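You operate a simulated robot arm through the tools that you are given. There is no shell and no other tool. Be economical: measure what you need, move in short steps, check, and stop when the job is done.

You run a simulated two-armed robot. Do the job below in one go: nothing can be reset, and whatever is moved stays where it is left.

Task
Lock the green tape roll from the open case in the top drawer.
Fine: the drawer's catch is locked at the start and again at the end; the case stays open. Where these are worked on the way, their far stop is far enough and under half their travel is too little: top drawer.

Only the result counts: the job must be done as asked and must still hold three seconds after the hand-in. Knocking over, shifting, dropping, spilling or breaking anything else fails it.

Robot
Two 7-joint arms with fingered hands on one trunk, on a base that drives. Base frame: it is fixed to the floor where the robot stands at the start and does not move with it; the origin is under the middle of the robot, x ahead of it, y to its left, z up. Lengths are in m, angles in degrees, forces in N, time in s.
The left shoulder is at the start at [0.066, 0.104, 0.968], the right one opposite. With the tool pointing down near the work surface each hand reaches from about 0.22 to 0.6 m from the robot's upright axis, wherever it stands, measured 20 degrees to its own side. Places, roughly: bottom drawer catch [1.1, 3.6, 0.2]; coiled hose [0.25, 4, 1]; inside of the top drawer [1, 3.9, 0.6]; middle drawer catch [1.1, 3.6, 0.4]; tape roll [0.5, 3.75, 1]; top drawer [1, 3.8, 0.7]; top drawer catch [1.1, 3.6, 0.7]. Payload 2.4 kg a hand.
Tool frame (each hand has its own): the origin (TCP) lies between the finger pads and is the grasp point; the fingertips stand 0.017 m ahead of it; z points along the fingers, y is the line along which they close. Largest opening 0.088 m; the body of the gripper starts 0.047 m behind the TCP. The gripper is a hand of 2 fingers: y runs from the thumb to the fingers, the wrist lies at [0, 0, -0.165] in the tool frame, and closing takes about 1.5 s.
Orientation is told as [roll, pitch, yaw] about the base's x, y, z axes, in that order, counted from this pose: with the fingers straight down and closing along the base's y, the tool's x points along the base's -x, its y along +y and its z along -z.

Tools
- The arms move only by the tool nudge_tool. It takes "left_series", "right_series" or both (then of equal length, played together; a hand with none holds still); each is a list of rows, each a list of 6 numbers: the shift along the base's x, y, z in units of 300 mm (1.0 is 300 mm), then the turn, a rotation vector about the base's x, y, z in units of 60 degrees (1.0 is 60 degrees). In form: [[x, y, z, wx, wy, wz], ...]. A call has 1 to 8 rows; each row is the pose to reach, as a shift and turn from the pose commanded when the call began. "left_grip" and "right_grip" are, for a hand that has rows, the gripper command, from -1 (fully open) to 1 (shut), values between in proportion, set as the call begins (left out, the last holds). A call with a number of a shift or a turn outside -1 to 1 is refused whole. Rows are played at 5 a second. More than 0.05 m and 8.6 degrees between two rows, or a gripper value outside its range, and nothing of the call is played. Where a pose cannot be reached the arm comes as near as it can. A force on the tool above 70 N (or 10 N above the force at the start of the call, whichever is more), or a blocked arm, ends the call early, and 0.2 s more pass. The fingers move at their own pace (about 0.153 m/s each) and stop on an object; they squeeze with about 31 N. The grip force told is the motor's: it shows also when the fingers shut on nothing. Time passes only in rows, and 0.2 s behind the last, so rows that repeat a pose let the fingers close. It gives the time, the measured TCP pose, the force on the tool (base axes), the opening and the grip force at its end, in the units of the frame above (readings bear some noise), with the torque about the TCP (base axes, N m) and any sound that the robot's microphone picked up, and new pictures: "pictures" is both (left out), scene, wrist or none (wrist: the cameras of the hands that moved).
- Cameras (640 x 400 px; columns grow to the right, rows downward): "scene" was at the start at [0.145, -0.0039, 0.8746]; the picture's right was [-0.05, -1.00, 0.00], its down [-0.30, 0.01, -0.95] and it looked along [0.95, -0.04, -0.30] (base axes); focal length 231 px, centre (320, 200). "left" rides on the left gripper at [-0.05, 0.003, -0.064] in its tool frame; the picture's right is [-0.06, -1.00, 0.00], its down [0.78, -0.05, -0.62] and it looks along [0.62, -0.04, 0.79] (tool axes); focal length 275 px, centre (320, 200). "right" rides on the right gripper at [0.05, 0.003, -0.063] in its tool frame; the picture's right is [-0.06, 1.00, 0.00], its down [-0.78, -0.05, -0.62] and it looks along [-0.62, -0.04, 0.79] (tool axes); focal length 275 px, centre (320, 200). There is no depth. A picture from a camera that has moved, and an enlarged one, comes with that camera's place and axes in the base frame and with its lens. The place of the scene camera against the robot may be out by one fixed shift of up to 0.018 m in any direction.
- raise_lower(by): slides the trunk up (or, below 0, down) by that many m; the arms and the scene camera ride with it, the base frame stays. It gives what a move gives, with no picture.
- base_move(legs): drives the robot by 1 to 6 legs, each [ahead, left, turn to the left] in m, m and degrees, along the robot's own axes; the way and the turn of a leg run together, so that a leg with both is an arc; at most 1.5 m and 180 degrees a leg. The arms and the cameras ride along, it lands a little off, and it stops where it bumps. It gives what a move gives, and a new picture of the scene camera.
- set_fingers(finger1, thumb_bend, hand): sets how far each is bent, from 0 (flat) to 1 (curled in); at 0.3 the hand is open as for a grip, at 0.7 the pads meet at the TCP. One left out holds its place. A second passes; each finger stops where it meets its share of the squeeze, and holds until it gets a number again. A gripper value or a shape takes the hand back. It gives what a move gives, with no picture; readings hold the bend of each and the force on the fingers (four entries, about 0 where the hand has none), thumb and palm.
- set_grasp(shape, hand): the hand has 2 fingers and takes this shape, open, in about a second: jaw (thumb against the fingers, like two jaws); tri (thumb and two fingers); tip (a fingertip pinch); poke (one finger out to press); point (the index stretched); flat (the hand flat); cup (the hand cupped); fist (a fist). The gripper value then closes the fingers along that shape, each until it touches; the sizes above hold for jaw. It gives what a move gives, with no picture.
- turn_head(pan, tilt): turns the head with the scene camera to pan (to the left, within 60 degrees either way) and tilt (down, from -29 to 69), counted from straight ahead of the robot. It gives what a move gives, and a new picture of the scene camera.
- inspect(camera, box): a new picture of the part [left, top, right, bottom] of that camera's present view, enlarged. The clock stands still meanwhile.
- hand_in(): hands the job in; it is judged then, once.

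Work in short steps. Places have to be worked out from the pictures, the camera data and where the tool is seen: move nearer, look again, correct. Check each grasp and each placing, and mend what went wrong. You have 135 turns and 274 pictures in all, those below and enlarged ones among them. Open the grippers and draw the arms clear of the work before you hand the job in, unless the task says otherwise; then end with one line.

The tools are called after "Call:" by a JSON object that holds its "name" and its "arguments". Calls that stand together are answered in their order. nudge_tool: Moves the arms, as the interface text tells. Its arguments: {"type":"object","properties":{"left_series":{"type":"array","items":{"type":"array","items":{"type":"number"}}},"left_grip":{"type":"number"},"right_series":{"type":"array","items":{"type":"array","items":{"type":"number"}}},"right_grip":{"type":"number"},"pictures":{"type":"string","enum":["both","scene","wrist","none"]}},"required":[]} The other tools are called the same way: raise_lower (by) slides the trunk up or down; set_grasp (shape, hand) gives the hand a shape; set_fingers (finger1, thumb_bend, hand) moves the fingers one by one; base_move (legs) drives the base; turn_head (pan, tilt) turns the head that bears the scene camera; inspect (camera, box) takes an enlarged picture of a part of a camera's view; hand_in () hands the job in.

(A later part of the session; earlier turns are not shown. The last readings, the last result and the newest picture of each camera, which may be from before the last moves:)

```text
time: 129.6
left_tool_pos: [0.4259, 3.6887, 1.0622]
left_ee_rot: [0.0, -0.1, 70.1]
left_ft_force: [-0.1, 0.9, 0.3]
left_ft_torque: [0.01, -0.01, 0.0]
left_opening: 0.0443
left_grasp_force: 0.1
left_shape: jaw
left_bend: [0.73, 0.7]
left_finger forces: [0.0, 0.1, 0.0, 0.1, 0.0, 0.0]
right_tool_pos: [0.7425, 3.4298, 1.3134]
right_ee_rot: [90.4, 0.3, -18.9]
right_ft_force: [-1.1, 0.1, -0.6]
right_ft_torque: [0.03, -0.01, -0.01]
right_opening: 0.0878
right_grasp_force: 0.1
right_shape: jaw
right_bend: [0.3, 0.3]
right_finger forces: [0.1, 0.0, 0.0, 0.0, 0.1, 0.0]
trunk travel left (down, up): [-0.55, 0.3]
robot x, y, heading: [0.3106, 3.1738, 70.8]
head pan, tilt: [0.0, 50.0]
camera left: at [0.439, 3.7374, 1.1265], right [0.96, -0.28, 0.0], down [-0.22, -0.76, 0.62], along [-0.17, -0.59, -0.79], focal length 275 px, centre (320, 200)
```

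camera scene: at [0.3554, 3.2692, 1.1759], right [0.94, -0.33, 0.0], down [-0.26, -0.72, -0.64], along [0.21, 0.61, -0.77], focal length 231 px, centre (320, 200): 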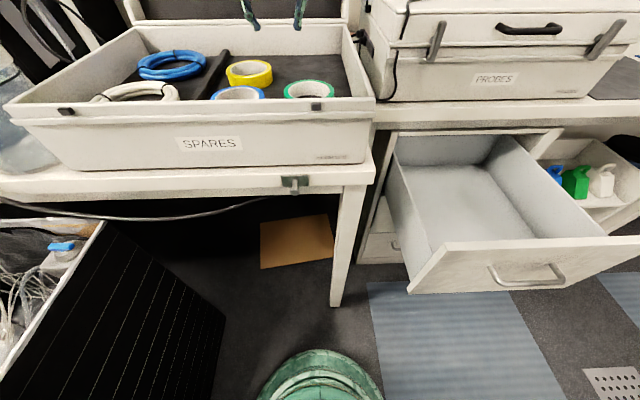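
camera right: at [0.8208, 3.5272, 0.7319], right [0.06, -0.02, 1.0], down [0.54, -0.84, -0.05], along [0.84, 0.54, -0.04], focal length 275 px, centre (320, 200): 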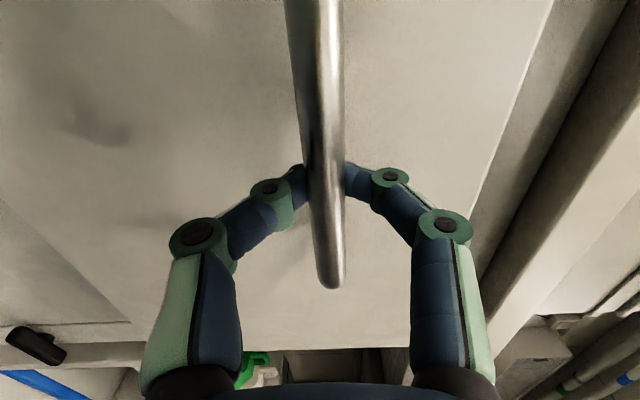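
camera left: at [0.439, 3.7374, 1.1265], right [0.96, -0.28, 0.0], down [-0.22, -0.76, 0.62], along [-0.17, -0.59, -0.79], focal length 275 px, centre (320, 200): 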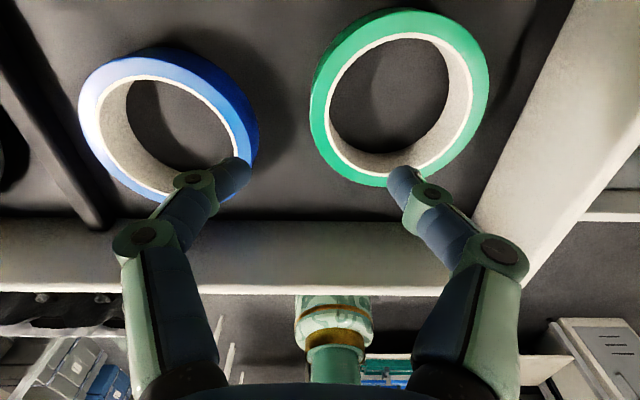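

Blue roll's edge is only about 2.4 cm from the green one here, too tight. I raise, turn the hand +60° and go to the free back‑right wall of the ring instead.

Call:
{"name": "nudge_tool", "arguments": {"left_series": [[0, 0, 0.13, 0, 0, 0.14], [0.04, 0.012, 0.13, 0, 0, 0.28], [0.08, 0.025, 0.13, 0, 0, 0.42], [0.12, 0.037, 0.13, 0, 0, 0.56], [0.16, 0.05, 0.13, 0, 0, 0.7], [0.2, 0.06, 0.13, 0, 0, 0.84], [0.23, 0.072, 0.13, 0, 0, 0.98]]}}

```text
time: 131.2
left_tool_pos: [0.4731, 3.6607, 1.1418]
left_ee_rot: [-0.1, -0.1, 129.4]
left_ft_force: [0.4, 0.8, 0.1]
left_ft_torque: [-0.03, -0.01, 0.03]
left_opening: 0.0442
left_grasp_force: 0.2
left_shape: jaw
left_bend: [0.73, 0.7]
left_finger forces: [0.0, 0.0, 0.1, 0.1, 0.0, 0.0]
left hand out of reach, approached as far as the arm can: row 2, 3, 4, 5, 6, 7
right_tool_pos: [0.7406, 3.4314, 1.3132]
right_ee_rot: [90.3, 0.2, -19.0]
right_ft_force: [-0.1, 0.0, 0.3]
right_ft_torque: [0.05, -0.05, 0.0]
right_opening: 0.0881
right_grasp_force: 0.1
right_shape: jaw
right_bend: [0.3, 0.3]
right_finger forces: [0.0, 0.0, 0.0, 0.1, 0.0, 0.0]
trunk travel left (down, up): [-0.55, 0.3]
robot x, y, heading: [0.3062, 3.1709, 70.5]
head pan, tilt: [0.0, 50.0]
camera scene: at [0.3543, 3.2693, 1.1759], right [0.94, -0.33, 0.0], down [-0.26, -0.72, -0.64], along [0.22, 0.61, -0.77], focal length 231 px, centre (320, 200)
camera left: at [0.4375, 3.699, 1.2036], right [0.73, 0.68, 0.0], down [0.54, -0.58, 0.62], along [0.42, -0.45, -0.79], focal length 275 px, centre (320, 200)
```

scene: 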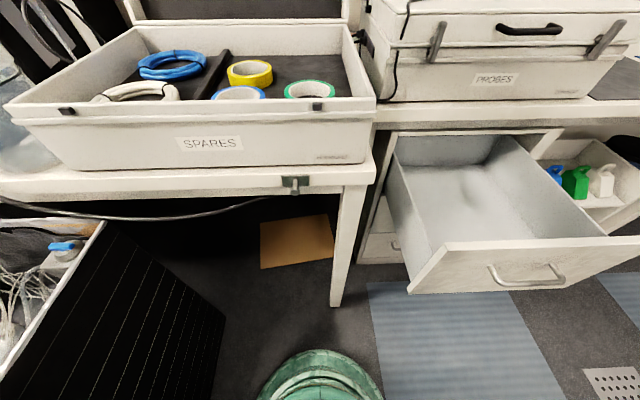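
left: 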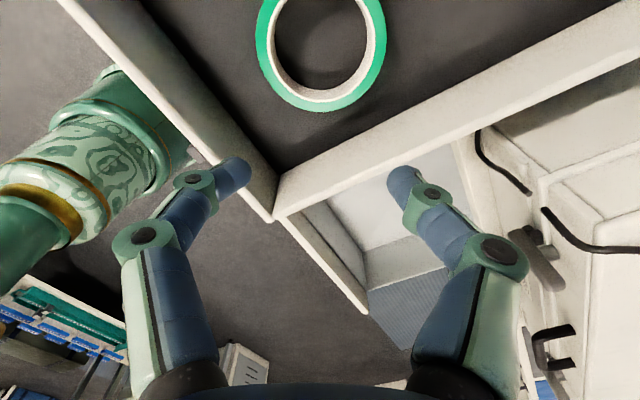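

Too far at that height; the base has room, so I drive ahead 7 cm.

Call:
{"name": "base_move", "arguments": {"legs": [[0.07, 0, 0]]}}

Call:
{"name": "inspect", "arguments": {"camera": "left", "box": [0, 0, 640, 400]}}

```text
time: 132.2
left_tool_pos: [0.4957, 3.7278, 1.1397]
left_ee_rot: [0.1, -0.2, 129.3]
left_ft_force: [-0.2, -0.2, -0.5]
left_ft_torque: [0.0, 0.01, 0.04]
left_opening: 0.0445
left_grasp_force: 0.1
left_shape: jaw
left_bend: [0.73, 0.7]
left_finger forces: [0.1, 0.0, 0.0, 0.1, 0.0, 0.0]
right_tool_pos: [0.7648, 3.4959, 1.3117]
right_ee_rot: [90.3, 0.1, -19.0]
right_ft_force: [-0.2, 0.4, 0.5]
right_ft_torque: [-0.01, 0.0, 0.03]
right_opening: 0.0876
right_grasp_force: 0.0
right_shape: jaw
right_bend: [0.3, 0.3]
right_finger forces: [0.0, 0.1, 0.1, 0.1, 0.0, 0.1]
trunk travel left (down, up): [-0.55, 0.3]
robot x, y, heading: [0.3254, 3.2358, 70.3]
head pan, tilt: [0.0, 50.0]
camera scene: at [0.3786, 3.3348, 1.1757], right [0.94, -0.33, 0.0], down [-0.26, -0.72, -0.64], along [0.21, 0.61, -0.77], focal length 231 px, centre (320, 200)
```

scene: 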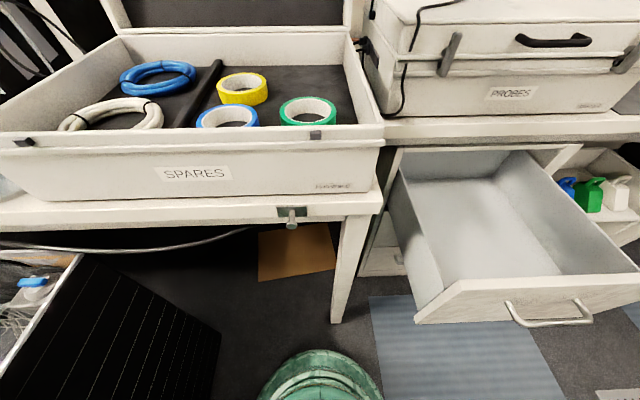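

```text
1.00 times, centred on (320, 200) of left (not enlarged: the box is as wide or as high as the picture)
camera zoom: at [0.4616, 3.7646, 1.203], right [0.73, 0.68, 0.0], down [0.54, -0.58, 0.62], along [0.42, -0.45, -0.79], focal length 275 px, centre (320, 200)
```

zoom: 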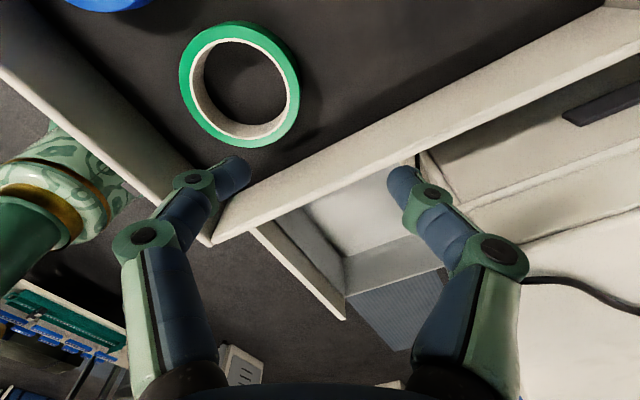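

Ring centre about [0.462, 3.682]; the grip point on its back‑right wall is [0.492, 3.708]. I move over it and lower partway to check.

Call:
{"name": "nudge_tool", "arguments": {"left_series": [[-0.011, -0.067, -0.1, 0, 0, 0], [-0.011, -0.067, -0.24, 0, 0, 0], [-0.011, -0.067, -0.36, 0, 0, 0]], "pictures": "wrist"}}

```text
time: 133.0
left_tool_pos: [0.4966, 3.708, 1.0333]
left_ee_rot: [-0.1, -0.1, 129.3]
left_ft_force: [-0.5, 0.3, 1.0]
left_ft_torque: [0.03, 0.01, -0.02]
left_opening: 0.0442
left_grasp_force: 0.0
left_shape: jaw
left_bend: [0.73, 0.7]
left_finger forces: [0.0, 0.1, 0.1, 0.0, 0.0, 0.0]
right_tool_pos: [0.7641, 3.4942, 1.3118]
right_ee_rot: [90.4, 0.3, -18.9]
right_ft_force: [-0.1, -0.2, 0.2]
right_ft_torque: [-0.01, 0.0, -0.01]
right_opening: 0.0878
right_grasp_force: 0.0
right_shape: jaw
right_bend: [0.3, 0.3]
right_finger forces: [0.0, 0.0, 0.0, 0.0, 0.0, 0.1]
trunk travel left (down, up): [-0.55, 0.3]
robot x, y, heading: [0.3275, 3.2328, 70.4]
head pan, tilt: [0.0, 50.0]
camera left: at [0.4604, 3.7454, 1.0958], right [0.73, 0.68, 0.0], down [0.54, -0.58, 0.62], along [0.42, -0.45, -0.79], focal length 275 px, centre (320, 200)
```

left: 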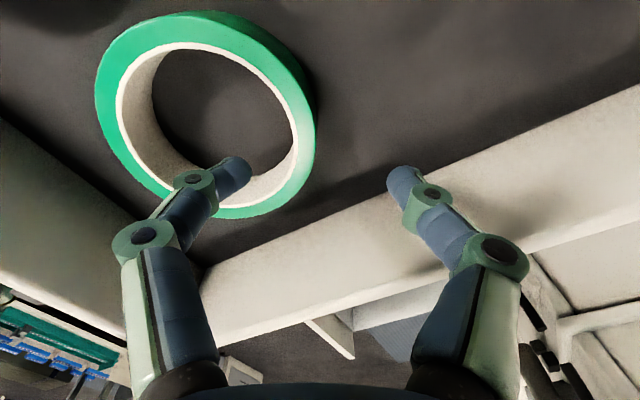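

Refined centre [0.4575, 3.682]; I shift 9 mm and lower to z 0.985 so the wall lies between the fingers.

Call:
{"name": "nudge_tool", "arguments": {"left_series": [[-0.03, -0.003, 0, 0, 0, 0], [-0.03, -0.003, -0.08, 0, 0, 0], [-0.03, -0.003, -0.16, 0, 0, 0]], "pictures": "wrist"}}

```text
time: 133.8
left_tool_pos: [0.4821, 3.7031, 0.9859]
left_ee_rot: [-0.1, -0.1, 129.2]
left_ft_force: [0.6, -0.6, -0.3]
left_ft_torque: [0.01, 0.0, 0.02]
left_opening: 0.0439
left_grasp_force: 0.0
left_shape: jaw
left_bend: [0.73, 0.7]
left_finger forces: [0.0, 0.0, 0.0, 0.0, 0.0, 0.1]
left hand out of reach, approached as far as the arm can: row 3
right_tool_pos: [0.7632, 3.4955, 1.3135]
right_ee_rot: [90.5, 0.2, -18.9]
right_ft_force: [-1.1, -0.2, 0.4]
right_ft_torque: [0.01, -0.04, 0.01]
right_opening: 0.0878
right_grasp_force: 0.1
right_shape: jaw
right_bend: [0.3, 0.3]
right_finger forces: [0.0, 0.1, 0.1, 0.0, 0.1, 0.0]
trunk travel left (down, up): [-0.55, 0.3]
robot x, y, heading: [0.3314, 3.2351, 70.3]
head pan, tilt: [0.0, 50.0]
camera left: at [0.4479, 3.7404, 1.0493], right [0.73, 0.68, 0.0], down [0.53, -0.58, 0.62], along [0.42, -0.45, -0.79], focal length 275 px, centre (320, 200)
```

left: 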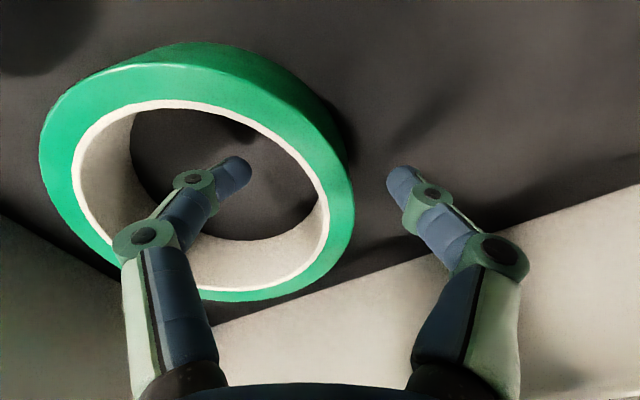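

The wall is between the fingers, one in the hole and one outside. Closing.

Call:
{"name": "nudge_tool", "arguments": {"left_series": [[0, 0, 0, 0, 0, 0], [0, 0, 0, 0, 0, 0], [0, 0, 0, 0, 0, 0], [0, 0, 0, 0, 0, 0], [0, 0, 0, 0, 0, 0]], "left_grip": 1, "pictures": "wrist"}}

```text
time: 135.0
left_tool_pos: [0.4829, 3.7017, 0.9868]
left_ee_rot: [-0.2, -0.2, 129.3]
left_ft_force: [-0.3, -0.3, -0.2]
left_ft_torque: [-0.05, 0.03, 0.02]
left_opening: 0.0019
left_grasp_force: 31.2
left_shape: jaw
left_bend: [0.71, 0.71]
left_finger forces: [27.3, 0.0, 0.0, 0.0, 26.5, 0.0]
right_tool_pos: [0.7627, 3.495, 1.3132]
right_ee_rot: [90.3, 0.1, -18.9]
right_ft_force: [0.4, -1.0, -0.2]
right_ft_torque: [0.0, 0.0, -0.02]
right_opening: 0.088
right_grasp_force: 0.1
right_shape: jaw
right_bend: [0.3, 0.3]
right_finger forces: [0.0, 0.1, 0.0, 0.0, 0.0, 0.0]
trunk travel left (down, up): [-0.55, 0.3]
robot x, y, heading: [0.3272, 3.2344, 70.4]
head pan, tilt: [0.0, 50.0]
camera left: at [0.4484, 3.7402, 1.0497], right [0.73, 0.68, 0.0], down [0.54, -0.58, 0.62], along [0.42, -0.45, -0.79], focal length 275 px, centre (320, 200)
```

left: 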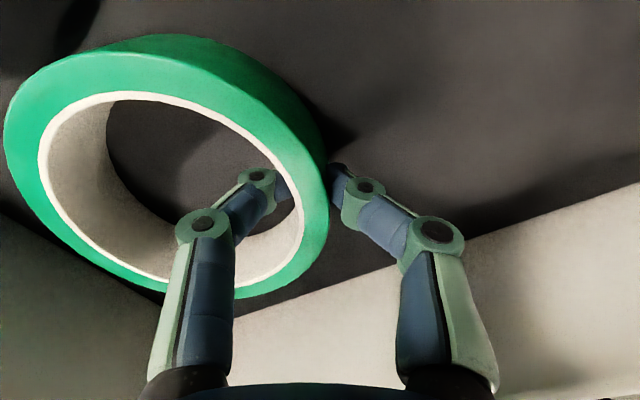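

Both pads are loaded. I lift straight up with the trunk and check that the roll comes along.

Call:
{"name": "raise_lower", "arguments": {"by": 0.18}}

Call:
{"name": "inspect", "arguments": {"camera": "left", "box": [0, 0, 640, 400]}}

```text
time: 137.0
left_tool_pos: [0.4805, 3.7017, 1.1655]
left_ee_rot: [-0.2, -0.1, 129.4]
left_ft_force: [0.0, -0.1, -0.7]
left_ft_torque: [0.03, -0.02, 0.0]
left_opening: 0.0039
left_grasp_force: 31.4
left_shape: jaw
left_bend: [0.71, 0.73]
left_finger forces: [28.1, 0.0, 0.0, 0.0, 27.1, 0.0]
right_tool_pos: [0.7633, 3.4946, 1.4933]
right_ee_rot: [90.4, 0.2, -18.8]
right_ft_force: [0.3, -0.7, 0.0]
right_ft_torque: [0.0, -0.02, 0.04]
right_opening: 0.0882
right_grasp_force: 0.2
right_shape: jaw
right_bend: [0.3, 0.3]
right_finger forces: [0.1, 0.1, 0.0, 0.0, 0.2, 0.0]
trunk travel left (down, up): [-0.73, 0.12]
robot x, y, heading: [0.3314, 3.2377, 70.5]
head pan, tilt: [0.0, 50.0]
```

```text
1.00 times, centred on (320, 200) of left (not enlarged: the box is as wide or as high as the picture)
camera zoom: at [0.4456, 3.7384, 1.2282], right [0.73, 0.68, 0.0], down [0.54, -0.58, 0.62], along [0.42, -0.45, -0.79], focal length 275 px, centre (320, 200)
```

zoom: 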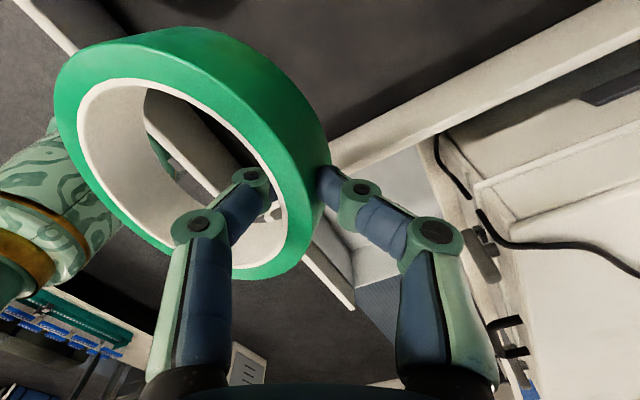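

The roll is held and lifted clear. I back off, move right in front of the drawer, and stay high.

Call:
{"name": "base_move", "arguments": {"legs": [[-0.28, 0, 0], [0, 0.0, 0.5], [0, -0.55, 0]]}}

Call:
{"name": "turn_head", "arguments": {"pan": 10, "tilt": 50}}

```text
time: 142.0
left_tool_pos: [0.9069, 3.2508, 1.1655]
left_ee_rot: [-0.1, -0.1, 129.1]
left_ft_force: [0.4, -0.4, -0.1]
left_ft_torque: [-0.01, 0.02, 0.0]
left_opening: 0.004
left_grasp_force: 31.2
left_shape: jaw
left_bend: [0.71, 0.73]
left_finger forces: [28.0, 0.0, 0.0, 0.1, 27.1, 0.0]
right_tool_pos: [1.1902, 3.0443, 1.4925]
right_ee_rot: [90.4, 0.3, -19.2]
right_ft_force: [-0.5, 0.4, -0.2]
right_ft_torque: [-0.03, 0.01, 0.02]
right_opening: 0.0882
right_grasp_force: 0.0
right_shape: jaw
right_bend: [0.3, 0.3]
right_finger forces: [0.1, 0.0, 0.1, 0.0, 0.0, 0.0]
trunk travel left (down, up): [-0.73, 0.12]
robot x, y, heading: [0.7533, 2.7847, 70.5]
head pan, tilt: [0.0, 50.0]
camera scene: at [0.8028, 2.8836, 1.3562], right [0.94, -0.34, 0.0], down [-0.26, -0.72, -0.64], along [0.22, 0.61, -0.77], focal length 231 px, centre (320, 200)
```

scene: 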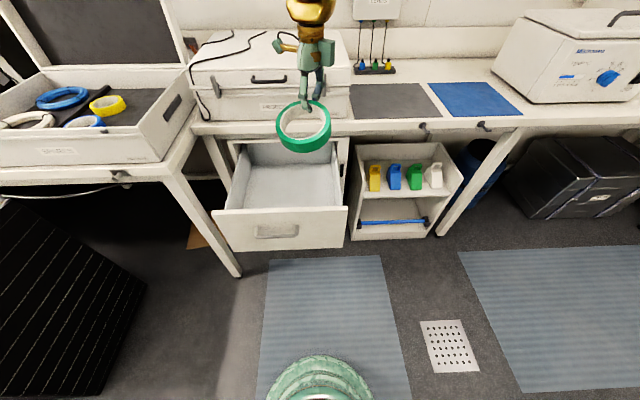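

```text
time: 142.8
left_tool_pos: [0.9064, 3.2506, 1.1654]
left_ee_rot: [-0.1, -0.1, 129.2]
left_ft_force: [0.6, 0.0, 0.1]
left_ft_torque: [0.03, -0.01, -0.01]
left_opening: 0.0043
left_grasp_force: 31.0
left_shape: jaw
left_bend: [0.71, 0.73]
left_finger forces: [28.2, 0.0, 0.0, 0.1, 27.1, 0.1]
right_tool_pos: [1.189, 3.0438, 1.4926]
right_ee_rot: [90.3, 0.2, -19.2]
right_ft_force: [0.2, -1.2, 0.3]
right_ft_torque: [0.03, 0.01, 0.0]
right_opening: 0.0879
right_grasp_force: 0.1
right_shape: jaw
right_bend: [0.3, 0.3]
right_finger forces: [0.1, 0.1, 0.1, 0.0, 0.1, 0.0]
trunk travel left (down, up): [-0.73, 0.12]
robot x, y, heading: [0.7527, 2.7848, 70.5]
head pan, tilt: [10.0, 50.0]
camera scene: at [0.7893, 2.8872, 1.3562], right [0.99, -0.17, 0.0], down [-0.13, -0.76, -0.64], along [0.11, 0.63, -0.77], focal length 231 px, centre (320, 200)
```

scene: 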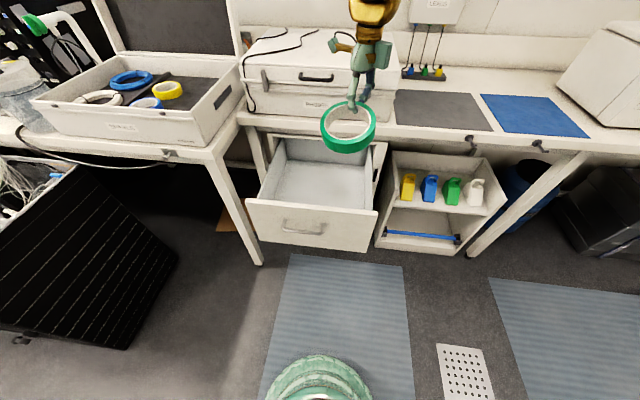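

The roll hangs level in the hand. I draw the arm in and down a bit for a steeper forearm, then drive ahead and left so the roll is over the drawer's middle.

Call:
{"name": "nudge_tool", "arguments": {"left_series": [[-0.02, -0.06, -0.08, 0, 0, 0], [-0.04, -0.12, -0.17, 0, 0, 0], [-0.06, -0.18, -0.25, 0, 0, 0], [-0.087, -0.252, -0.33, 0, 0, 0]], "pictures": "none"}}

Call:
{"name": "base_move", "arguments": {"legs": [[0.25, 0.075, 0]]}}

Call:
{"name": "inspect", "arguments": {"camera": "left", "box": [0, 0, 640, 400]}}

```text
time: 143.8
left_tool_pos: [0.8803, 3.1737, 1.0678]
left_ee_rot: [-0.2, -0.1, 129.2]
left_ft_force: [0.0, 0.6, -0.1]
left_ft_torque: [0.03, -0.04, 0.02]
left_opening: 0.0041
left_grasp_force: 31.4
left_shape: jaw
left_bend: [0.71, 0.73]
left_finger forces: [28.1, 0.1, 0.0, 0.1, 27.0, 0.0]
right_tool_pos: [1.1887, 3.0436, 1.493]
right_ee_rot: [90.4, 0.3, -19.2]
right_ft_force: [0.2, 0.0, -0.4]
right_ft_torque: [-0.03, 0.0, -0.01]
right_opening: 0.088
right_grasp_force: 0.0
right_shape: jaw
right_bend: [0.3, 0.3]
right_finger forces: [0.0, 0.0, 0.0, 0.0, 0.0, 0.0]
trunk travel left (down, up): [-0.73, 0.12]
robot x, y, heading: [0.7521, 2.7861, 70.2]
head pan, tilt: [10.0, 50.0]
```

```text
time: 145.6
left_tool_pos: [0.8921, 3.4303, 1.0673]
left_ee_rot: [0.0, -0.1, 129.0]
left_ft_force: [0.0, 0.5, 0.6]
left_ft_torque: [0.03, 0.02, -0.02]
left_opening: 0.0047
left_grasp_force: 31.4
left_shape: jaw
left_bend: [0.71, 0.73]
left_finger forces: [28.2, 0.0, 0.0, 0.0, 27.1, 0.1]
right_tool_pos: [1.1998, 3.2993, 1.4918]
right_ee_rot: [90.3, 0.2, -19.3]
right_ft_force: [0.4, -0.2, -0.4]
right_ft_torque: [0.02, 0.02, -0.02]
right_opening: 0.0878
right_grasp_force: 0.0
right_shape: jaw
right_bend: [0.3, 0.3]
right_finger forces: [0.0, 0.0, 0.0, 0.0, 0.0, 0.1]
trunk travel left (down, up): [-0.73, 0.12]
robot x, y, heading: [0.7633, 3.0383, 70.4]
head pan, tilt: [10.0, 50.0]
camera scene: at [0.8002, 3.1425, 1.3561], right [0.99, -0.17, 0.0], down [-0.13, -0.76, -0.64], along [0.11, 0.63, -0.77], focal length 231 px, centre (320, 200)
```

scene: 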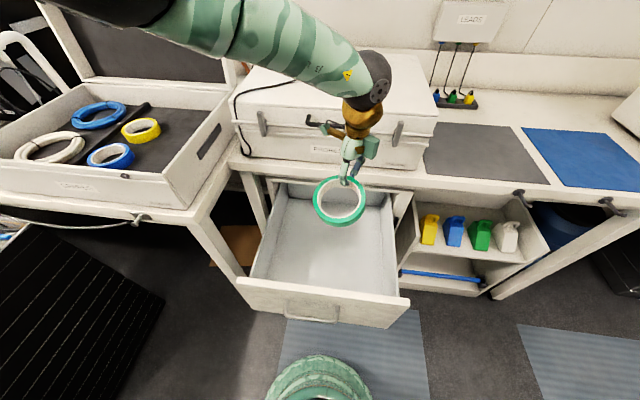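

```text
1.00 times, centred on (320, 200) of left (not enlarged: the box is as wide or as high as the picture)
camera zoom: at [0.8577, 3.4673, 1.1306], right [0.74, 0.68, 0.0], down [0.53, -0.58, 0.62], along [0.42, -0.45, -0.79], focal length 275 px, centre (320, 200)
```

zoom: 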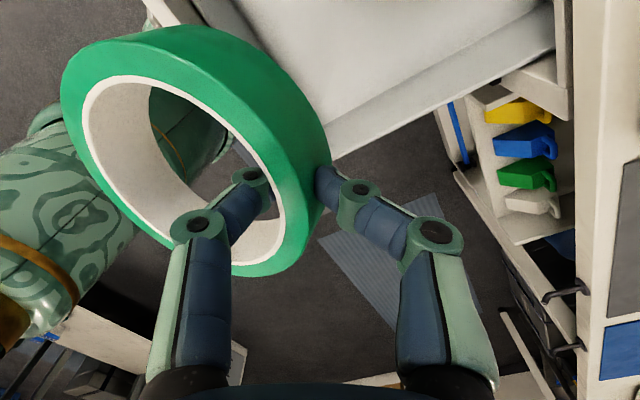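

The roll is over the middle of the drawer. The elbow stands out to the left, so I lower the trunk only part way and will finish with the arm.

Call:
{"name": "raise_lower", "arguments": {"by": -0.25}}

Call:
{"name": "turn_head", "arguments": {"pan": 10, "tilt": 45}}

```text
time: 148.2
left_tool_pos: [0.8918, 3.4274, 0.8181]
left_ee_rot: [-0.1, -0.1, 129.0]
left_ft_force: [0.5, 0.3, -0.2]
left_ft_torque: [0.03, -0.02, 0.02]
left_opening: 0.0042
left_grasp_force: 31.3
left_shape: jaw
left_bend: [0.71, 0.73]
left_finger forces: [28.3, 0.0, 0.0, 0.0, 27.1, 0.1]
right_tool_pos: [1.1999, 3.2977, 1.2424]
right_ee_rot: [90.4, 0.3, -19.3]
right_ft_force: [-0.1, -0.1, -0.3]
right_ft_torque: [0.01, -0.01, -0.01]
right_opening: 0.0879
right_grasp_force: 0.0
right_shape: jaw
right_bend: [0.3, 0.3]
right_finger forces: [0.1, 0.1, 0.1, 0.1, 0.1, 0.1]
trunk travel left (down, up): [-0.48, 0.37]
robot x, y, heading: [0.763, 3.0407, 70.4]
head pan, tilt: [10.0, 50.0]
```

```text
time: 148.8
left_tool_pos: [0.8911, 3.4288, 0.8178]
left_ee_rot: [-0.1, -0.1, 129.0]
left_ft_force: [-0.1, -0.3, -1.2]
left_ft_torque: [0.02, 0.0, 0.0]
left_opening: 0.0043
left_grasp_force: 30.8
left_shape: jaw
left_bend: [0.71, 0.73]
left_finger forces: [28.1, 0.1, 0.0, 0.0, 27.2, 0.1]
right_tool_pos: [1.1998, 3.2979, 1.2434]
right_ee_rot: [90.4, 0.2, -19.2]
right_ft_force: [-0.1, 0.7, -0.6]
right_ft_torque: [0.0, -0.02, -0.01]
right_opening: 0.0878
right_grasp_force: 0.0
right_shape: jaw
right_bend: [0.3, 0.3]
right_finger forces: [0.0, 0.1, 0.0, 0.0, 0.0, 0.0]
trunk travel left (down, up): [-0.48, 0.37]
robot x, y, heading: [0.7658, 3.0406, 70.4]
head pan, tilt: [10.0, 45.0]
camera scene: at [0.8016, 3.1477, 1.1124], right [0.99, -0.17, 0.0], down [-0.12, -0.7, -0.71], along [0.12, 0.7, -0.71], focal length 231 px, centre (320, 200)
```

scene: 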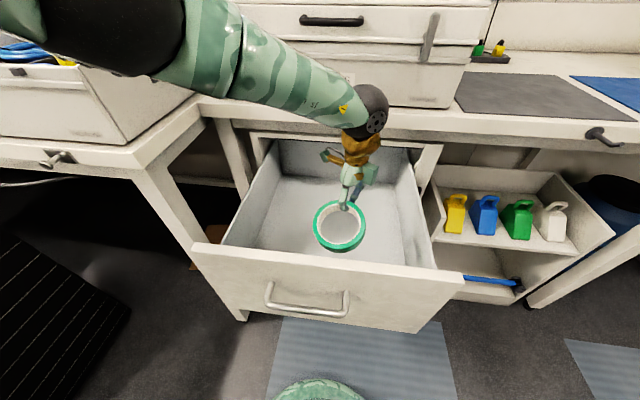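

Clear so far. I lower with the arm by 10 cm and look again.

Call:
{"name": "nudge_tool", "arguments": {"left_series": [[0, 0, -0.12, 0, 0, 0], [0, 0, -0.24, 0, 0, 0], [0, 0, -0.34, 0, 0, 0]]}}

```text
time: 149.6
left_tool_pos: [0.8753, 3.4153, 0.7385]
left_ee_rot: [-0.1, -0.1, 129.1]
left_ft_force: [3.3, 6.6, 0.7]
left_ft_torque: [0.16, -0.05, -0.05]
left_opening: 0.0044
left_grasp_force: 30.9
left_shape: jaw
left_bend: [0.71, 0.73]
left_finger forces: [26.8, 0.0, 0.0, 0.0, 32.5, 0.1]
left hand out of reach, approached as far as the arm can: row 2, 3
right_tool_pos: [1.2005, 3.2993, 1.2413]
right_ee_rot: [90.4, 0.3, -19.2]
right_ft_force: [-0.3, 0.7, -0.8]
right_ft_torque: [0.0, 0.02, 0.0]
right_opening: 0.088
right_grasp_force: 0.1
right_shape: jaw
right_bend: [0.3, 0.3]
right_finger forces: [0.0, 0.0, 0.0, 0.0, 0.1, 0.0]
trunk travel left (down, up): [-0.48, 0.37]
robot x, y, heading: [0.7647, 3.0413, 70.2]
head pan, tilt: [10.0, 45.0]
camera scene: at [0.8019, 3.1483, 1.1124], right [0.99, -0.17, 0.0], down [-0.12, -0.7, -0.71], along [0.12, 0.7, -0.71], focal length 231 px, centre (320, 200)
camera left: at [0.8406, 3.4518, 0.8011], right [0.74, 0.68, 0.0], down [0.53, -0.58, 0.62], along [0.42, -0.45, -0.79], focal length 275 px, centre (320, 200)
```

scene: 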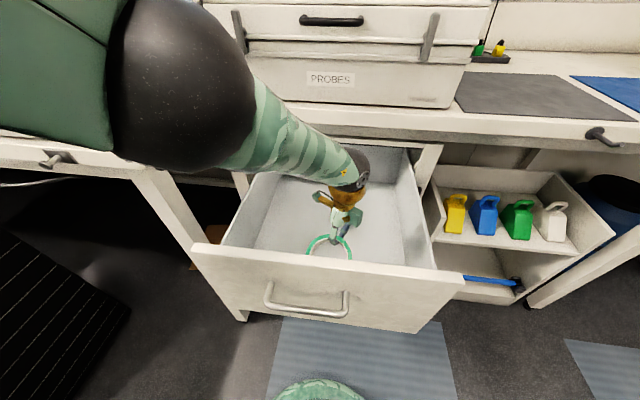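
left: 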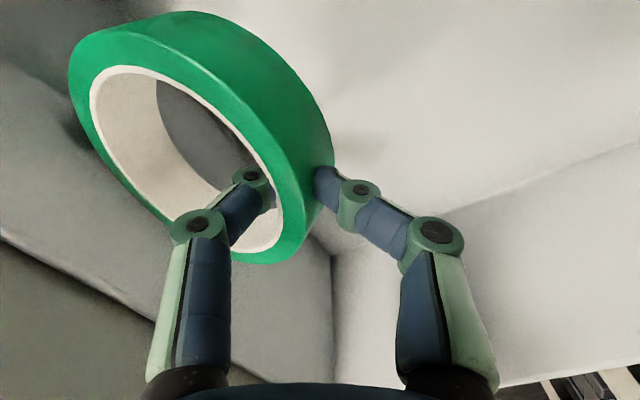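

The roll touches the inside of the drawer front as the arm drew back at its reach limit. I drive ahead 4 cm and finish with the trunk.

Call:
{"name": "base_move", "arguments": {"legs": [[0.045, 0, 0]]}}

Call:
{"name": "raise_lower", "arguments": {"by": -0.05}}

Call:
{"name": "inspect", "arguments": {"camera": "left", "box": [0, 0, 640, 400]}}

```text
time: 150.5
left_tool_pos: [0.89, 3.456, 0.7382]
left_ee_rot: [0.0, -0.2, 129.1]
left_ft_force: [0.1, 0.0, -0.4]
left_ft_torque: [0.05, -0.03, 0.02]
left_opening: 0.0047
left_grasp_force: 31.5
left_shape: jaw
left_bend: [0.71, 0.73]
left_finger forces: [28.1, 0.0, 0.0, 0.0, 27.0, 0.0]
right_tool_pos: [1.2154, 3.3424, 1.2427]
right_ee_rot: [90.3, 0.2, -19.3]
right_ft_force: [-0.2, -0.2, 0.2]
right_ft_torque: [0.0, -0.01, 0.02]
right_opening: 0.0878
right_grasp_force: 0.1
right_shape: jaw
right_bend: [0.3, 0.3]
right_finger forces: [0.0, 0.1, 0.0, 0.1, 0.0, 0.0]
trunk travel left (down, up): [-0.48, 0.37]
robot x, y, heading: [0.7779, 3.0848, 70.1]
head pan, tilt: [10.0, 45.0]
camera scene: at [0.8171, 3.1908, 1.1123], right [0.99, -0.17, 0.0], down [-0.12, -0.7, -0.71], along [0.12, 0.7, -0.71], focal length 231 px, centre (320, 200)
```

scene: 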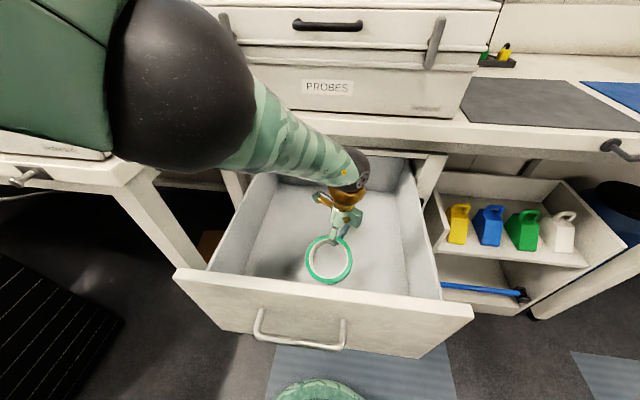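

```text
time: 151.5
left_tool_pos: [0.8901, 3.4562, 0.6885]
left_ee_rot: [-0.1, -0.1, 129.0]
left_ft_force: [0.1, -1.3, -1.0]
left_ft_torque: [0.05, -0.03, 0.03]
left_opening: 0.0049
left_grasp_force: 31.0
left_shape: jaw
left_bend: [0.71, 0.73]
left_finger forces: [28.1, 0.0, 0.1, 0.1, 27.0, 0.0]
right_tool_pos: [1.2151, 3.3411, 1.1922]
right_ee_rot: [90.5, 0.2, -19.3]
right_ft_force: [-0.1, 0.2, -0.8]
right_ft_torque: [0.0, -0.01, -0.01]
right_opening: 0.088
right_grasp_force: 0.1
right_shape: jaw
right_bend: [0.3, 0.3]
right_finger forces: [0.0, 0.0, 0.0, 0.0, 0.1, 0.1]
trunk travel left (down, up): [-0.43, 0.42]
robot x, y, heading: [0.7828, 3.0849, 70.3]
head pan, tilt: [10.0, 45.0]
```

```text
1.00 times, centred on (320, 200) of left (not enlarged: the box is as wide or as high as the picture)
camera zoom: at [0.8554, 3.4933, 0.7511], right [0.74, 0.68, 0.0], down [0.53, -0.58, 0.62], along [0.42, -0.45, -0.79], focal length 275 px, centre (320, 200)
```

zoom: 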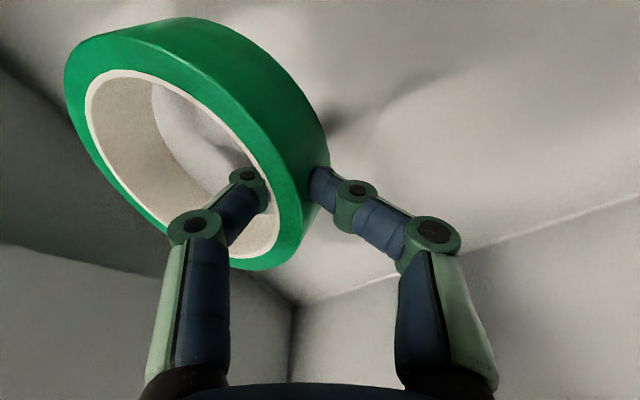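

Still above the floor of the drawer. I lower in small trunk steps, watching the force.

Call:
{"name": "raise_lower", "arguments": {"by": -0.03}}

Call:
{"name": "inspect", "arguments": {"camera": "left", "box": [0, 0, 640, 400]}}

```text
time: 152.2
left_tool_pos: [0.8903, 3.4565, 0.6575]
left_ee_rot: [0.1, -0.1, 129.1]
left_ft_force: [1.0, 0.3, -0.7]
left_ft_torque: [0.02, -0.03, -0.01]
left_opening: 0.0049
left_grasp_force: 30.7
left_shape: jaw
left_bend: [0.71, 0.73]
left_finger forces: [28.0, 0.0, 0.0, 0.0, 27.0, 0.1]
right_tool_pos: [1.2149, 3.3402, 1.1623]
right_ee_rot: [90.4, 0.1, -19.2]
right_ft_force: [0.5, 0.2, 0.0]
right_ft_torque: [-0.02, 0.0, 0.02]
right_opening: 0.0878
right_grasp_force: 0.0
right_shape: jaw
right_bend: [0.3, 0.3]
right_finger forces: [0.1, 0.0, 0.0, 0.0, 0.0, 0.0]
trunk travel left (down, up): [-0.4, 0.45]
robot x, y, heading: [0.7766, 3.0805, 70.0]
head pan, tilt: [10.0, 45.0]
```

```text
1.00 times, centred on (320, 200) of left (not enlarged: the box is as wide or as high as the picture)
camera zoom: at [0.8552, 3.4932, 0.721], right [0.74, 0.68, 0.0], down [0.53, -0.58, 0.62], along [0.42, -0.45, -0.79], focal length 275 px, centre (320, 200)
```

zoom: 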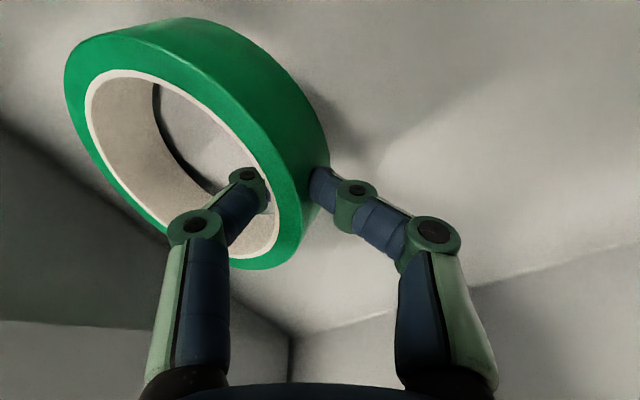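

Shadow nearly meets the ring. Lower 2 cm more.

Call:
{"name": "raise_lower", "arguments": {"by": -0.018}}

Call:
{"name": "inspect", "arguments": {"camera": "left", "box": [0, 0, 640, 400]}}

```text
time: 152.9
left_tool_pos: [0.89, 3.4551, 0.6409]
left_ee_rot: [-0.2, -0.1, 129.0]
left_ft_force: [-0.7, 0.3, -0.4]
left_ft_torque: [-0.13, 0.04, 0.0]
left_opening: 0.0047
left_grasp_force: 31.8
left_shape: jaw
left_bend: [0.71, 0.73]
left_finger forces: [27.7, 0.1, 0.1, 0.0, 26.5, 0.0]
right_tool_pos: [1.2145, 3.3407, 1.144]
right_ee_rot: [90.5, 0.2, -19.3]
right_ft_force: [-0.1, -0.2, 0.2]
right_ft_torque: [0.0, 0.01, 0.0]
right_opening: 0.0882
right_grasp_force: 0.1
right_shape: jaw
right_bend: [0.3, 0.3]
right_finger forces: [0.1, 0.0, 0.0, 0.0, 0.1, 0.0]
trunk travel left (down, up): [-0.382, 0.468]
robot x, y, heading: [0.7794, 3.0802, 70.1]
head pan, tilt: [10.0, 45.0]
```

```text
1.00 times, centred on (320, 200) of left (not enlarged: the box is as wide or as high as the picture)
camera zoom: at [0.8554, 3.4932, 0.7031], right [0.74, 0.68, 0.0], down [0.53, -0.58, 0.62], along [0.42, -0.45, -0.79], focal length 275 px, centre (320, 200)
```

zoom: 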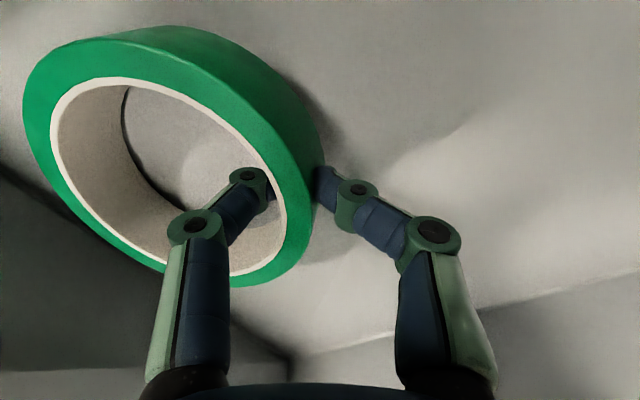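

The roll has touched the floor and tilted slightly. I open part way to release it.

Call:
{"name": "nudge_tool", "arguments": {"left_series": [[0, 0, 0, 0, 0, 0], [0, 0, 0, 0, 0, 0], [0, 0, 0, 0, 0, 0]], "left_grip": 0.1, "pictures": "wrist"}}

```text
time: 153.7
left_tool_pos: [0.8894, 3.4563, 0.6404]
left_ee_rot: [0.0, -0.1, 129.0]
left_ft_force: [-0.2, -0.2, -0.8]
left_ft_torque: [0.02, 0.0, -0.01]
left_opening: 0.0391
left_grasp_force: 0.1
left_shape: jaw
left_bend: [0.73, 0.7]
left_finger forces: [0.0, 0.0, 0.0, 0.0, 0.0, 0.0]
right_tool_pos: [1.215, 3.3402, 1.1438]
right_ee_rot: [90.4, 0.2, -19.3]
right_ft_force: [-0.5, -0.7, 0.1]
right_ft_torque: [0.03, 0.01, 0.0]
right_opening: 0.0877
right_grasp_force: 0.0
right_shape: jaw
right_bend: [0.3, 0.3]
right_finger forces: [0.0, 0.1, 0.0, 0.0, 0.1, 0.0]
trunk travel left (down, up): [-0.382, 0.468]
robot x, y, heading: [0.7774, 3.084, 70.2]
head pan, tilt: [10.0, 45.0]
camera left: at [0.8553, 3.4932, 0.703], right [0.74, 0.68, 0.0], down [0.53, -0.58, 0.62], along [0.42, -0.45, -0.79], focal length 275 px, centre (320, 200)
```

left: 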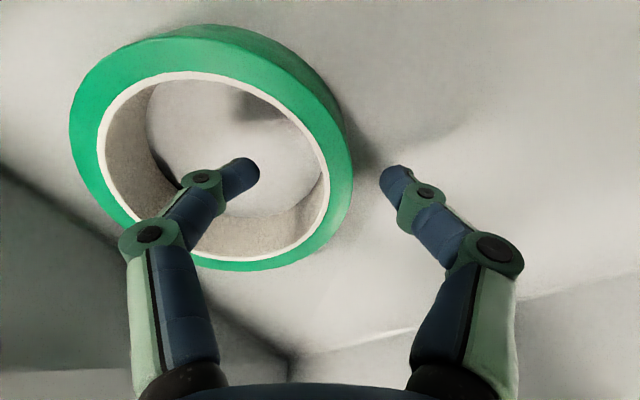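

Released flat on the drawer floor, with no contact on either finger. I rise straight out with the trunk, then back the base away.

Call:
{"name": "raise_lower", "arguments": {"by": 0.38}}

Call:
{"name": "base_move", "arguments": {"legs": [[-0.3, 0, 0]]}}

Call:
{"name": "turn_head", "arguments": {"pan": 0, "tilt": 45}}

```text
time: 157.3
left_tool_pos: [0.8914, 3.4605, 1.0274]
left_ee_rot: [-1.0, -0.7, 129.0]
left_ft_force: [-0.2, 0.3, 0.2]
left_ft_torque: [0.0, 0.01, 0.03]
left_opening: 0.0392
left_grasp_force: 0.1
left_shape: jaw
left_bend: [0.73, 0.7]
left_finger forces: [0.0, 0.0, 0.1, 0.0, 0.1, 0.0]
right_tool_pos: [1.2148, 3.3402, 1.5238]
right_ee_rot: [90.4, 0.2, -19.3]
right_ft_force: [0.8, -0.1, -0.5]
right_ft_torque: [-0.02, 0.0, 0.0]
right_opening: 0.0881
right_grasp_force: 0.1
right_shape: jaw
right_bend: [0.3, 0.3]
right_finger forces: [0.1, 0.0, 0.0, 0.1, 0.0, 0.0]
trunk travel left (down, up): [-0.762, 0.088]
robot x, y, heading: [0.7816, 3.0849, 70.5]
head pan, tilt: [10.0, 45.0]
```

```text
time: 159.4
left_tool_pos: [0.7856, 3.1725, 1.0281]
left_ee_rot: [-1.0, -0.7, 129.5]
left_ft_force: [-0.1, -0.2, -1.5]
left_ft_torque: [-0.01, -0.02, -0.01]
left_opening: 0.0393
left_grasp_force: 0.0
left_shape: jaw
left_bend: [0.73, 0.7]
left_finger forces: [0.1, 0.0, 0.1, 0.0, 0.0, 0.0]
right_tool_pos: [1.1108, 3.0554, 1.525]
right_ee_rot: [90.5, 0.1, -18.7]
right_ft_force: [-0.1, -0.7, 0.8]
right_ft_torque: [-0.02, 0.01, -0.04]
right_opening: 0.0878
right_grasp_force: 0.2
right_shape: jaw
right_bend: [0.3, 0.3]
right_finger forces: [0.1, 0.0, 0.0, 0.0, 0.1, 0.0]
trunk travel left (down, up): [-0.762, 0.088]
robot x, y, heading: [0.6747, 2.7953, 70.4]
head pan, tilt: [10.0, 45.0]
camera scene: at [0.7129, 2.8997, 1.3952], right [0.99, -0.16, 0.0], down [-0.11, -0.7, -0.71], along [0.11, 0.7, -0.71], focal length 231 px, centre (320, 200)
```

scene: 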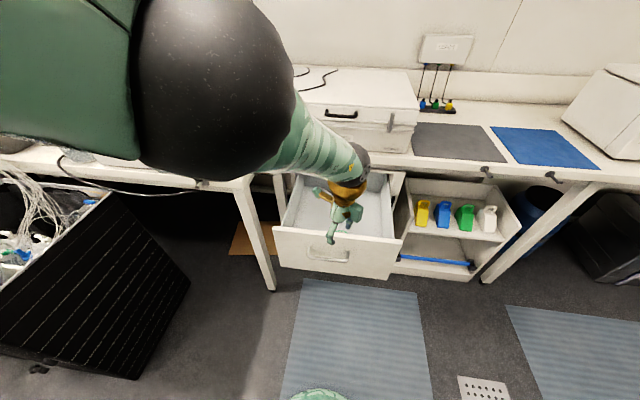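

```text
time: 160.1
left_tool_pos: [0.7864, 3.1741, 1.0274]
left_ee_rot: [-0.9, -0.7, 129.4]
left_ft_force: [0.5, 0.2, -0.2]
left_ft_torque: [-0.01, 0.0, 0.01]
left_opening: 0.0391
left_grasp_force: 0.1
left_shape: jaw
left_bend: [0.73, 0.7]
left_finger forces: [0.0, 0.0, 0.0, 0.0, 0.0, 0.0]
right_tool_pos: [1.1113, 3.0567, 1.5248]
right_ee_rot: [90.4, 0.1, -18.8]
right_ft_force: [-0.7, -0.4, -0.1]
right_ft_torque: [-0.02, -0.01, 0.0]
right_opening: 0.0879
right_grasp_force: 0.1
right_shape: jaw
right_bend: [0.3, 0.3]
right_finger forces: [0.0, 0.0, 0.1, 0.1, 0.2, 0.0]
trunk travel left (down, up): [-0.762, 0.088]
robot x, y, heading: [0.6768, 2.794, 70.8]
head pan, tilt: [0.0, 45.0]
camera scene: at [0.7269, 2.8972, 1.3951], right [0.94, -0.33, 0.0], down [-0.23, -0.67, -0.71], along [0.23, 0.67, -0.71], focal length 231 px, centre (320, 200)
```

scene: 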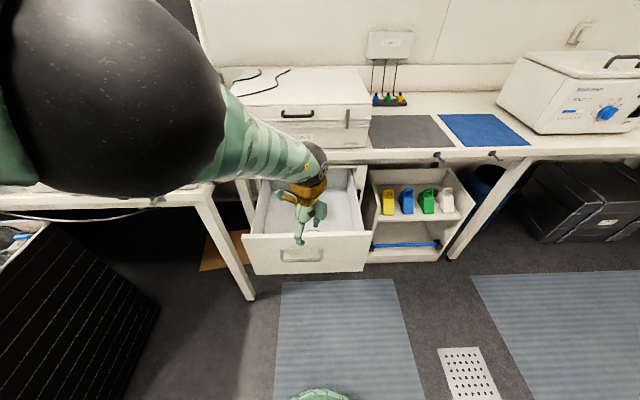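

I bring the left hand left and up, undoing its turn, to see into the drawer.

Call:
{"name": "nudge_tool", "arguments": {"left_series": [[-0.05, 0.0, 0.1, 0, 0, -0.14], [-0.12, 0.01, 0.2, 0, 0, -0.28], [-0.2, 0.02, 0.28, 0, 0, -0.42], [-0.28, 0.03, 0.36, 0, 0, -0.56], [-0.36, 0.04, 0.44, 0, 0, -0.7], [-0.44, 0.05, 0.5, 0, 0, -0.84], [-0.5, 0.06, 0.56, 0, 0, -0.98]], "left_grip": -1, "pictures": "scene"}}

```text
time: 161.7
left_tool_pos: [0.638, 3.1887, 1.1942]
left_ee_rot: [-1.1, -0.7, 70.5]
left_ft_force: [-0.5, 0.3, 0.4]
left_ft_torque: [-0.01, 0.0, -0.01]
left_opening: 0.0879
left_grasp_force: 0.0
left_shape: jaw
left_bend: [0.3, 0.3]
left_finger forces: [0.0, 0.0, 0.1, 0.0, 0.0, 0.1]
left hand out of reach, approached as far as the arm can: row 1
right_tool_pos: [1.11, 3.0565, 1.5251]
right_ee_rot: [90.4, 0.2, -18.8]
right_ft_force: [-0.9, 0.1, 0.6]
right_ft_torque: [0.04, -0.03, 0.04]
right_opening: 0.0881
right_grasp_force: 0.0
right_shape: jaw
right_bend: [0.3, 0.3]
right_finger forces: [0.0, 0.0, 0.1, 0.0, 0.1, 0.0]
trunk travel left (down, up): [-0.762, 0.088]
robot x, y, heading: [0.6742, 2.7977, 70.8]
head pan, tilt: [0.0, 45.0]
camera scene: at [0.7265, 2.8967, 1.3952], right [0.94, -0.33, 0.0], down [-0.23, -0.67, -0.71], along [0.23, 0.67, -0.71], focal length 231 px, centre (320, 200)
```

scene: 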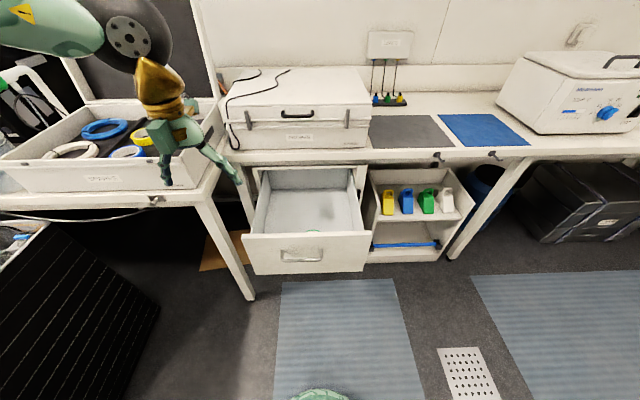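

The green roll lies in the drawer. I lift and draw back the left hand, then lower the trunk for pushing the drawer shut.

Call:
{"name": "nudge_tool", "arguments": {"left_series": [[-0.01, -0.03, 0.15, 0, 0, 0], [-0.02, -0.06, 0.3, 0, 0, 0], [-0.03, -0.1, 0.45, 0, 0, 0], [-0.04, -0.13, 0.6, 0, 0, 0], [-0.05, -0.16, 0.75, 0, 0, 0], [-0.06, -0.2, 0.9, 0, 0, 0], [-0.07, -0.23, 1.0, 0, 0, 0]], "pictures": "none"}}

Call:
{"name": "raise_lower", "arguments": {"by": -0.4}}

Call:
{"name": "raise_lower", "arguments": {"by": -0.2}}

Call:
{"name": "nudge_tool", "arguments": {"right_series": [[0, 0, -0.15, 0, 0, 0], [-0.05, 0.02, -0.3, 0, 0, 0], [-0.1, 0.05, -0.45, 0, 0, 0], [-0.15, 0.07, -0.6, 0, 0, 0], [-0.2, 0.1, -0.75, 0, 0, 0], [-0.3, 0.15, -0.85, 0, 0, 0]], "right_grip": 1, "pictures": "scene"}}

```text
time: 163.3
left_tool_pos: [0.6129, 3.1246, 1.4951]
left_ee_rot: [-1.1, -0.7, 70.7]
left_ft_force: [0.6, -0.5, 0.0]
left_ft_torque: [0.0, 0.03, -0.02]
left_opening: 0.0881
left_grasp_force: 0.2
left_shape: jaw
left_bend: [0.3, 0.3]
left_finger forces: [0.0, 0.1, 0.0, 0.1, 0.0, 0.0]
right_tool_pos: [1.1105, 3.0564, 1.5241]
right_ee_rot: [90.4, 0.2, -18.7]
right_ft_force: [-0.1, 0.3, -0.6]
right_ft_torque: [-0.03, 0.0, 0.03]
right_opening: 0.0877
right_grasp_force: 0.0
right_shape: jaw
right_bend: [0.3, 0.3]
right_finger forces: [0.0, 0.0, 0.0, 0.0, 0.0, 0.1]
trunk travel left (down, up): [-0.762, 0.088]
robot x, y, heading: [0.6795, 2.7952, 70.7]
head pan, tilt: [0.0, 45.0]
```

```text
time: 167.2
left_tool_pos: [0.6147, 3.1218, 1.0968]
left_ee_rot: [-1.0, -0.7, 70.7]
left_ft_force: [0.4, 0.6, 1.2]
left_ft_torque: [0.02, 0.04, 0.01]
left_opening: 0.088
left_grasp_force: 0.1
left_shape: jaw
left_bend: [0.3, 0.3]
left_finger forces: [0.1, 0.0, 0.0, 0.1, 0.0, 0.0]
right_tool_pos: [1.1105, 3.0569, 1.1244]
right_ee_rot: [90.5, 0.2, -18.7]
right_ft_force: [0.6, -0.6, -0.1]
right_ft_torque: [0.0, 0.01, 0.0]
right_opening: 0.0879
right_grasp_force: 0.0
right_shape: jaw
right_bend: [0.3, 0.3]
right_finger forces: [0.0, 0.0, 0.0, 0.1, 0.1, 0.0]
trunk travel left (down, up): [-0.362, 0.488]
robot x, y, heading: [0.6756, 2.7974, 70.5]
head pan, tilt: [0.0, 45.0]
```

```text
time: 169.3
left_tool_pos: [0.6152, 3.1216, 0.8953]
left_ee_rot: [-1.0, -0.7, 70.7]
left_ft_force: [0.0, -0.5, 1.4]
left_ft_torque: [-0.01, -0.01, 0.01]
left_opening: 0.0877
left_grasp_force: 0.0
left_shape: jaw
left_bend: [0.3, 0.3]
left_finger forces: [0.0, 0.0, 0.1, 0.0, 0.0, 0.0]
right_tool_pos: [1.1113, 3.0565, 0.9246]
right_ee_rot: [90.4, 0.1, -18.8]
right_ft_force: [-1.2, 0.4, -0.1]
right_ft_torque: [0.04, -0.01, -0.01]
right_opening: 0.0876
right_grasp_force: 0.0
right_shape: jaw
right_bend: [0.3, 0.3]
right_finger forces: [0.1, 0.1, 0.0, 0.1, 0.0, 0.0]
trunk travel left (down, up): [-0.162, 0.688]
robot x, y, heading: [0.6783, 2.7936, 70.6]
head pan, tilt: [0.0, 45.0]
```

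```text
time: 170.7
left_tool_pos: [0.6146, 3.1212, 0.8959]
left_ee_rot: [-1.1, -0.5, 70.6]
left_ft_force: [0.1, 0.1, 0.0]
left_ft_torque: [0.02, 0.0, 0.01]
left_opening: 0.0876
left_grasp_force: 0.1
left_shape: jaw
left_bend: [0.3, 0.3]
left_finger forces: [0.1, 0.0, 0.1, 0.0, 0.0, 0.0]
right_tool_pos: [1.0178, 3.1013, 0.6677]
right_ee_rot: [90.4, 0.2, -18.9]
right_ft_force: [-0.5, -0.1, 0.2]
right_ft_torque: [0.01, 0.0, -0.02]
right_opening: 0.0001
right_grasp_force: 31.3
right_shape: jaw
right_bend: [0.62, 0.72]
right_finger forces: [0.0, 0.0, 0.0, 0.1, 0.0, 0.1]
trunk travel left (down, up): [-0.162, 0.688]
robot x, y, heading: [0.6787, 2.7942, 70.6]
head pan, tilt: [0.0, 45.0]
camera scene: at [0.7311, 2.9092, 0.7941], right [0.94, -0.33, 0.0], down [-0.23, -0.67, -0.71], along [0.23, 0.67, -0.71], focal length 231 px, centre (320, 200)
```

scene: 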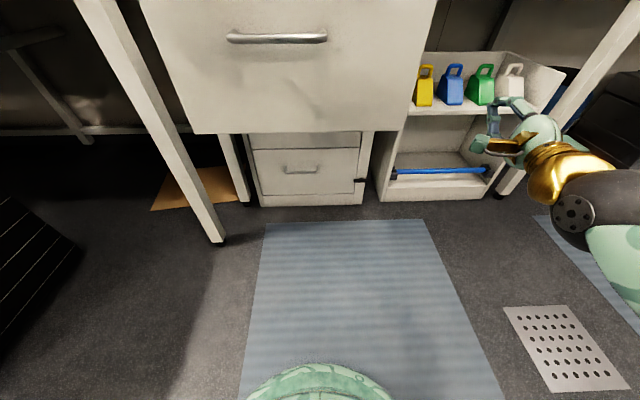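

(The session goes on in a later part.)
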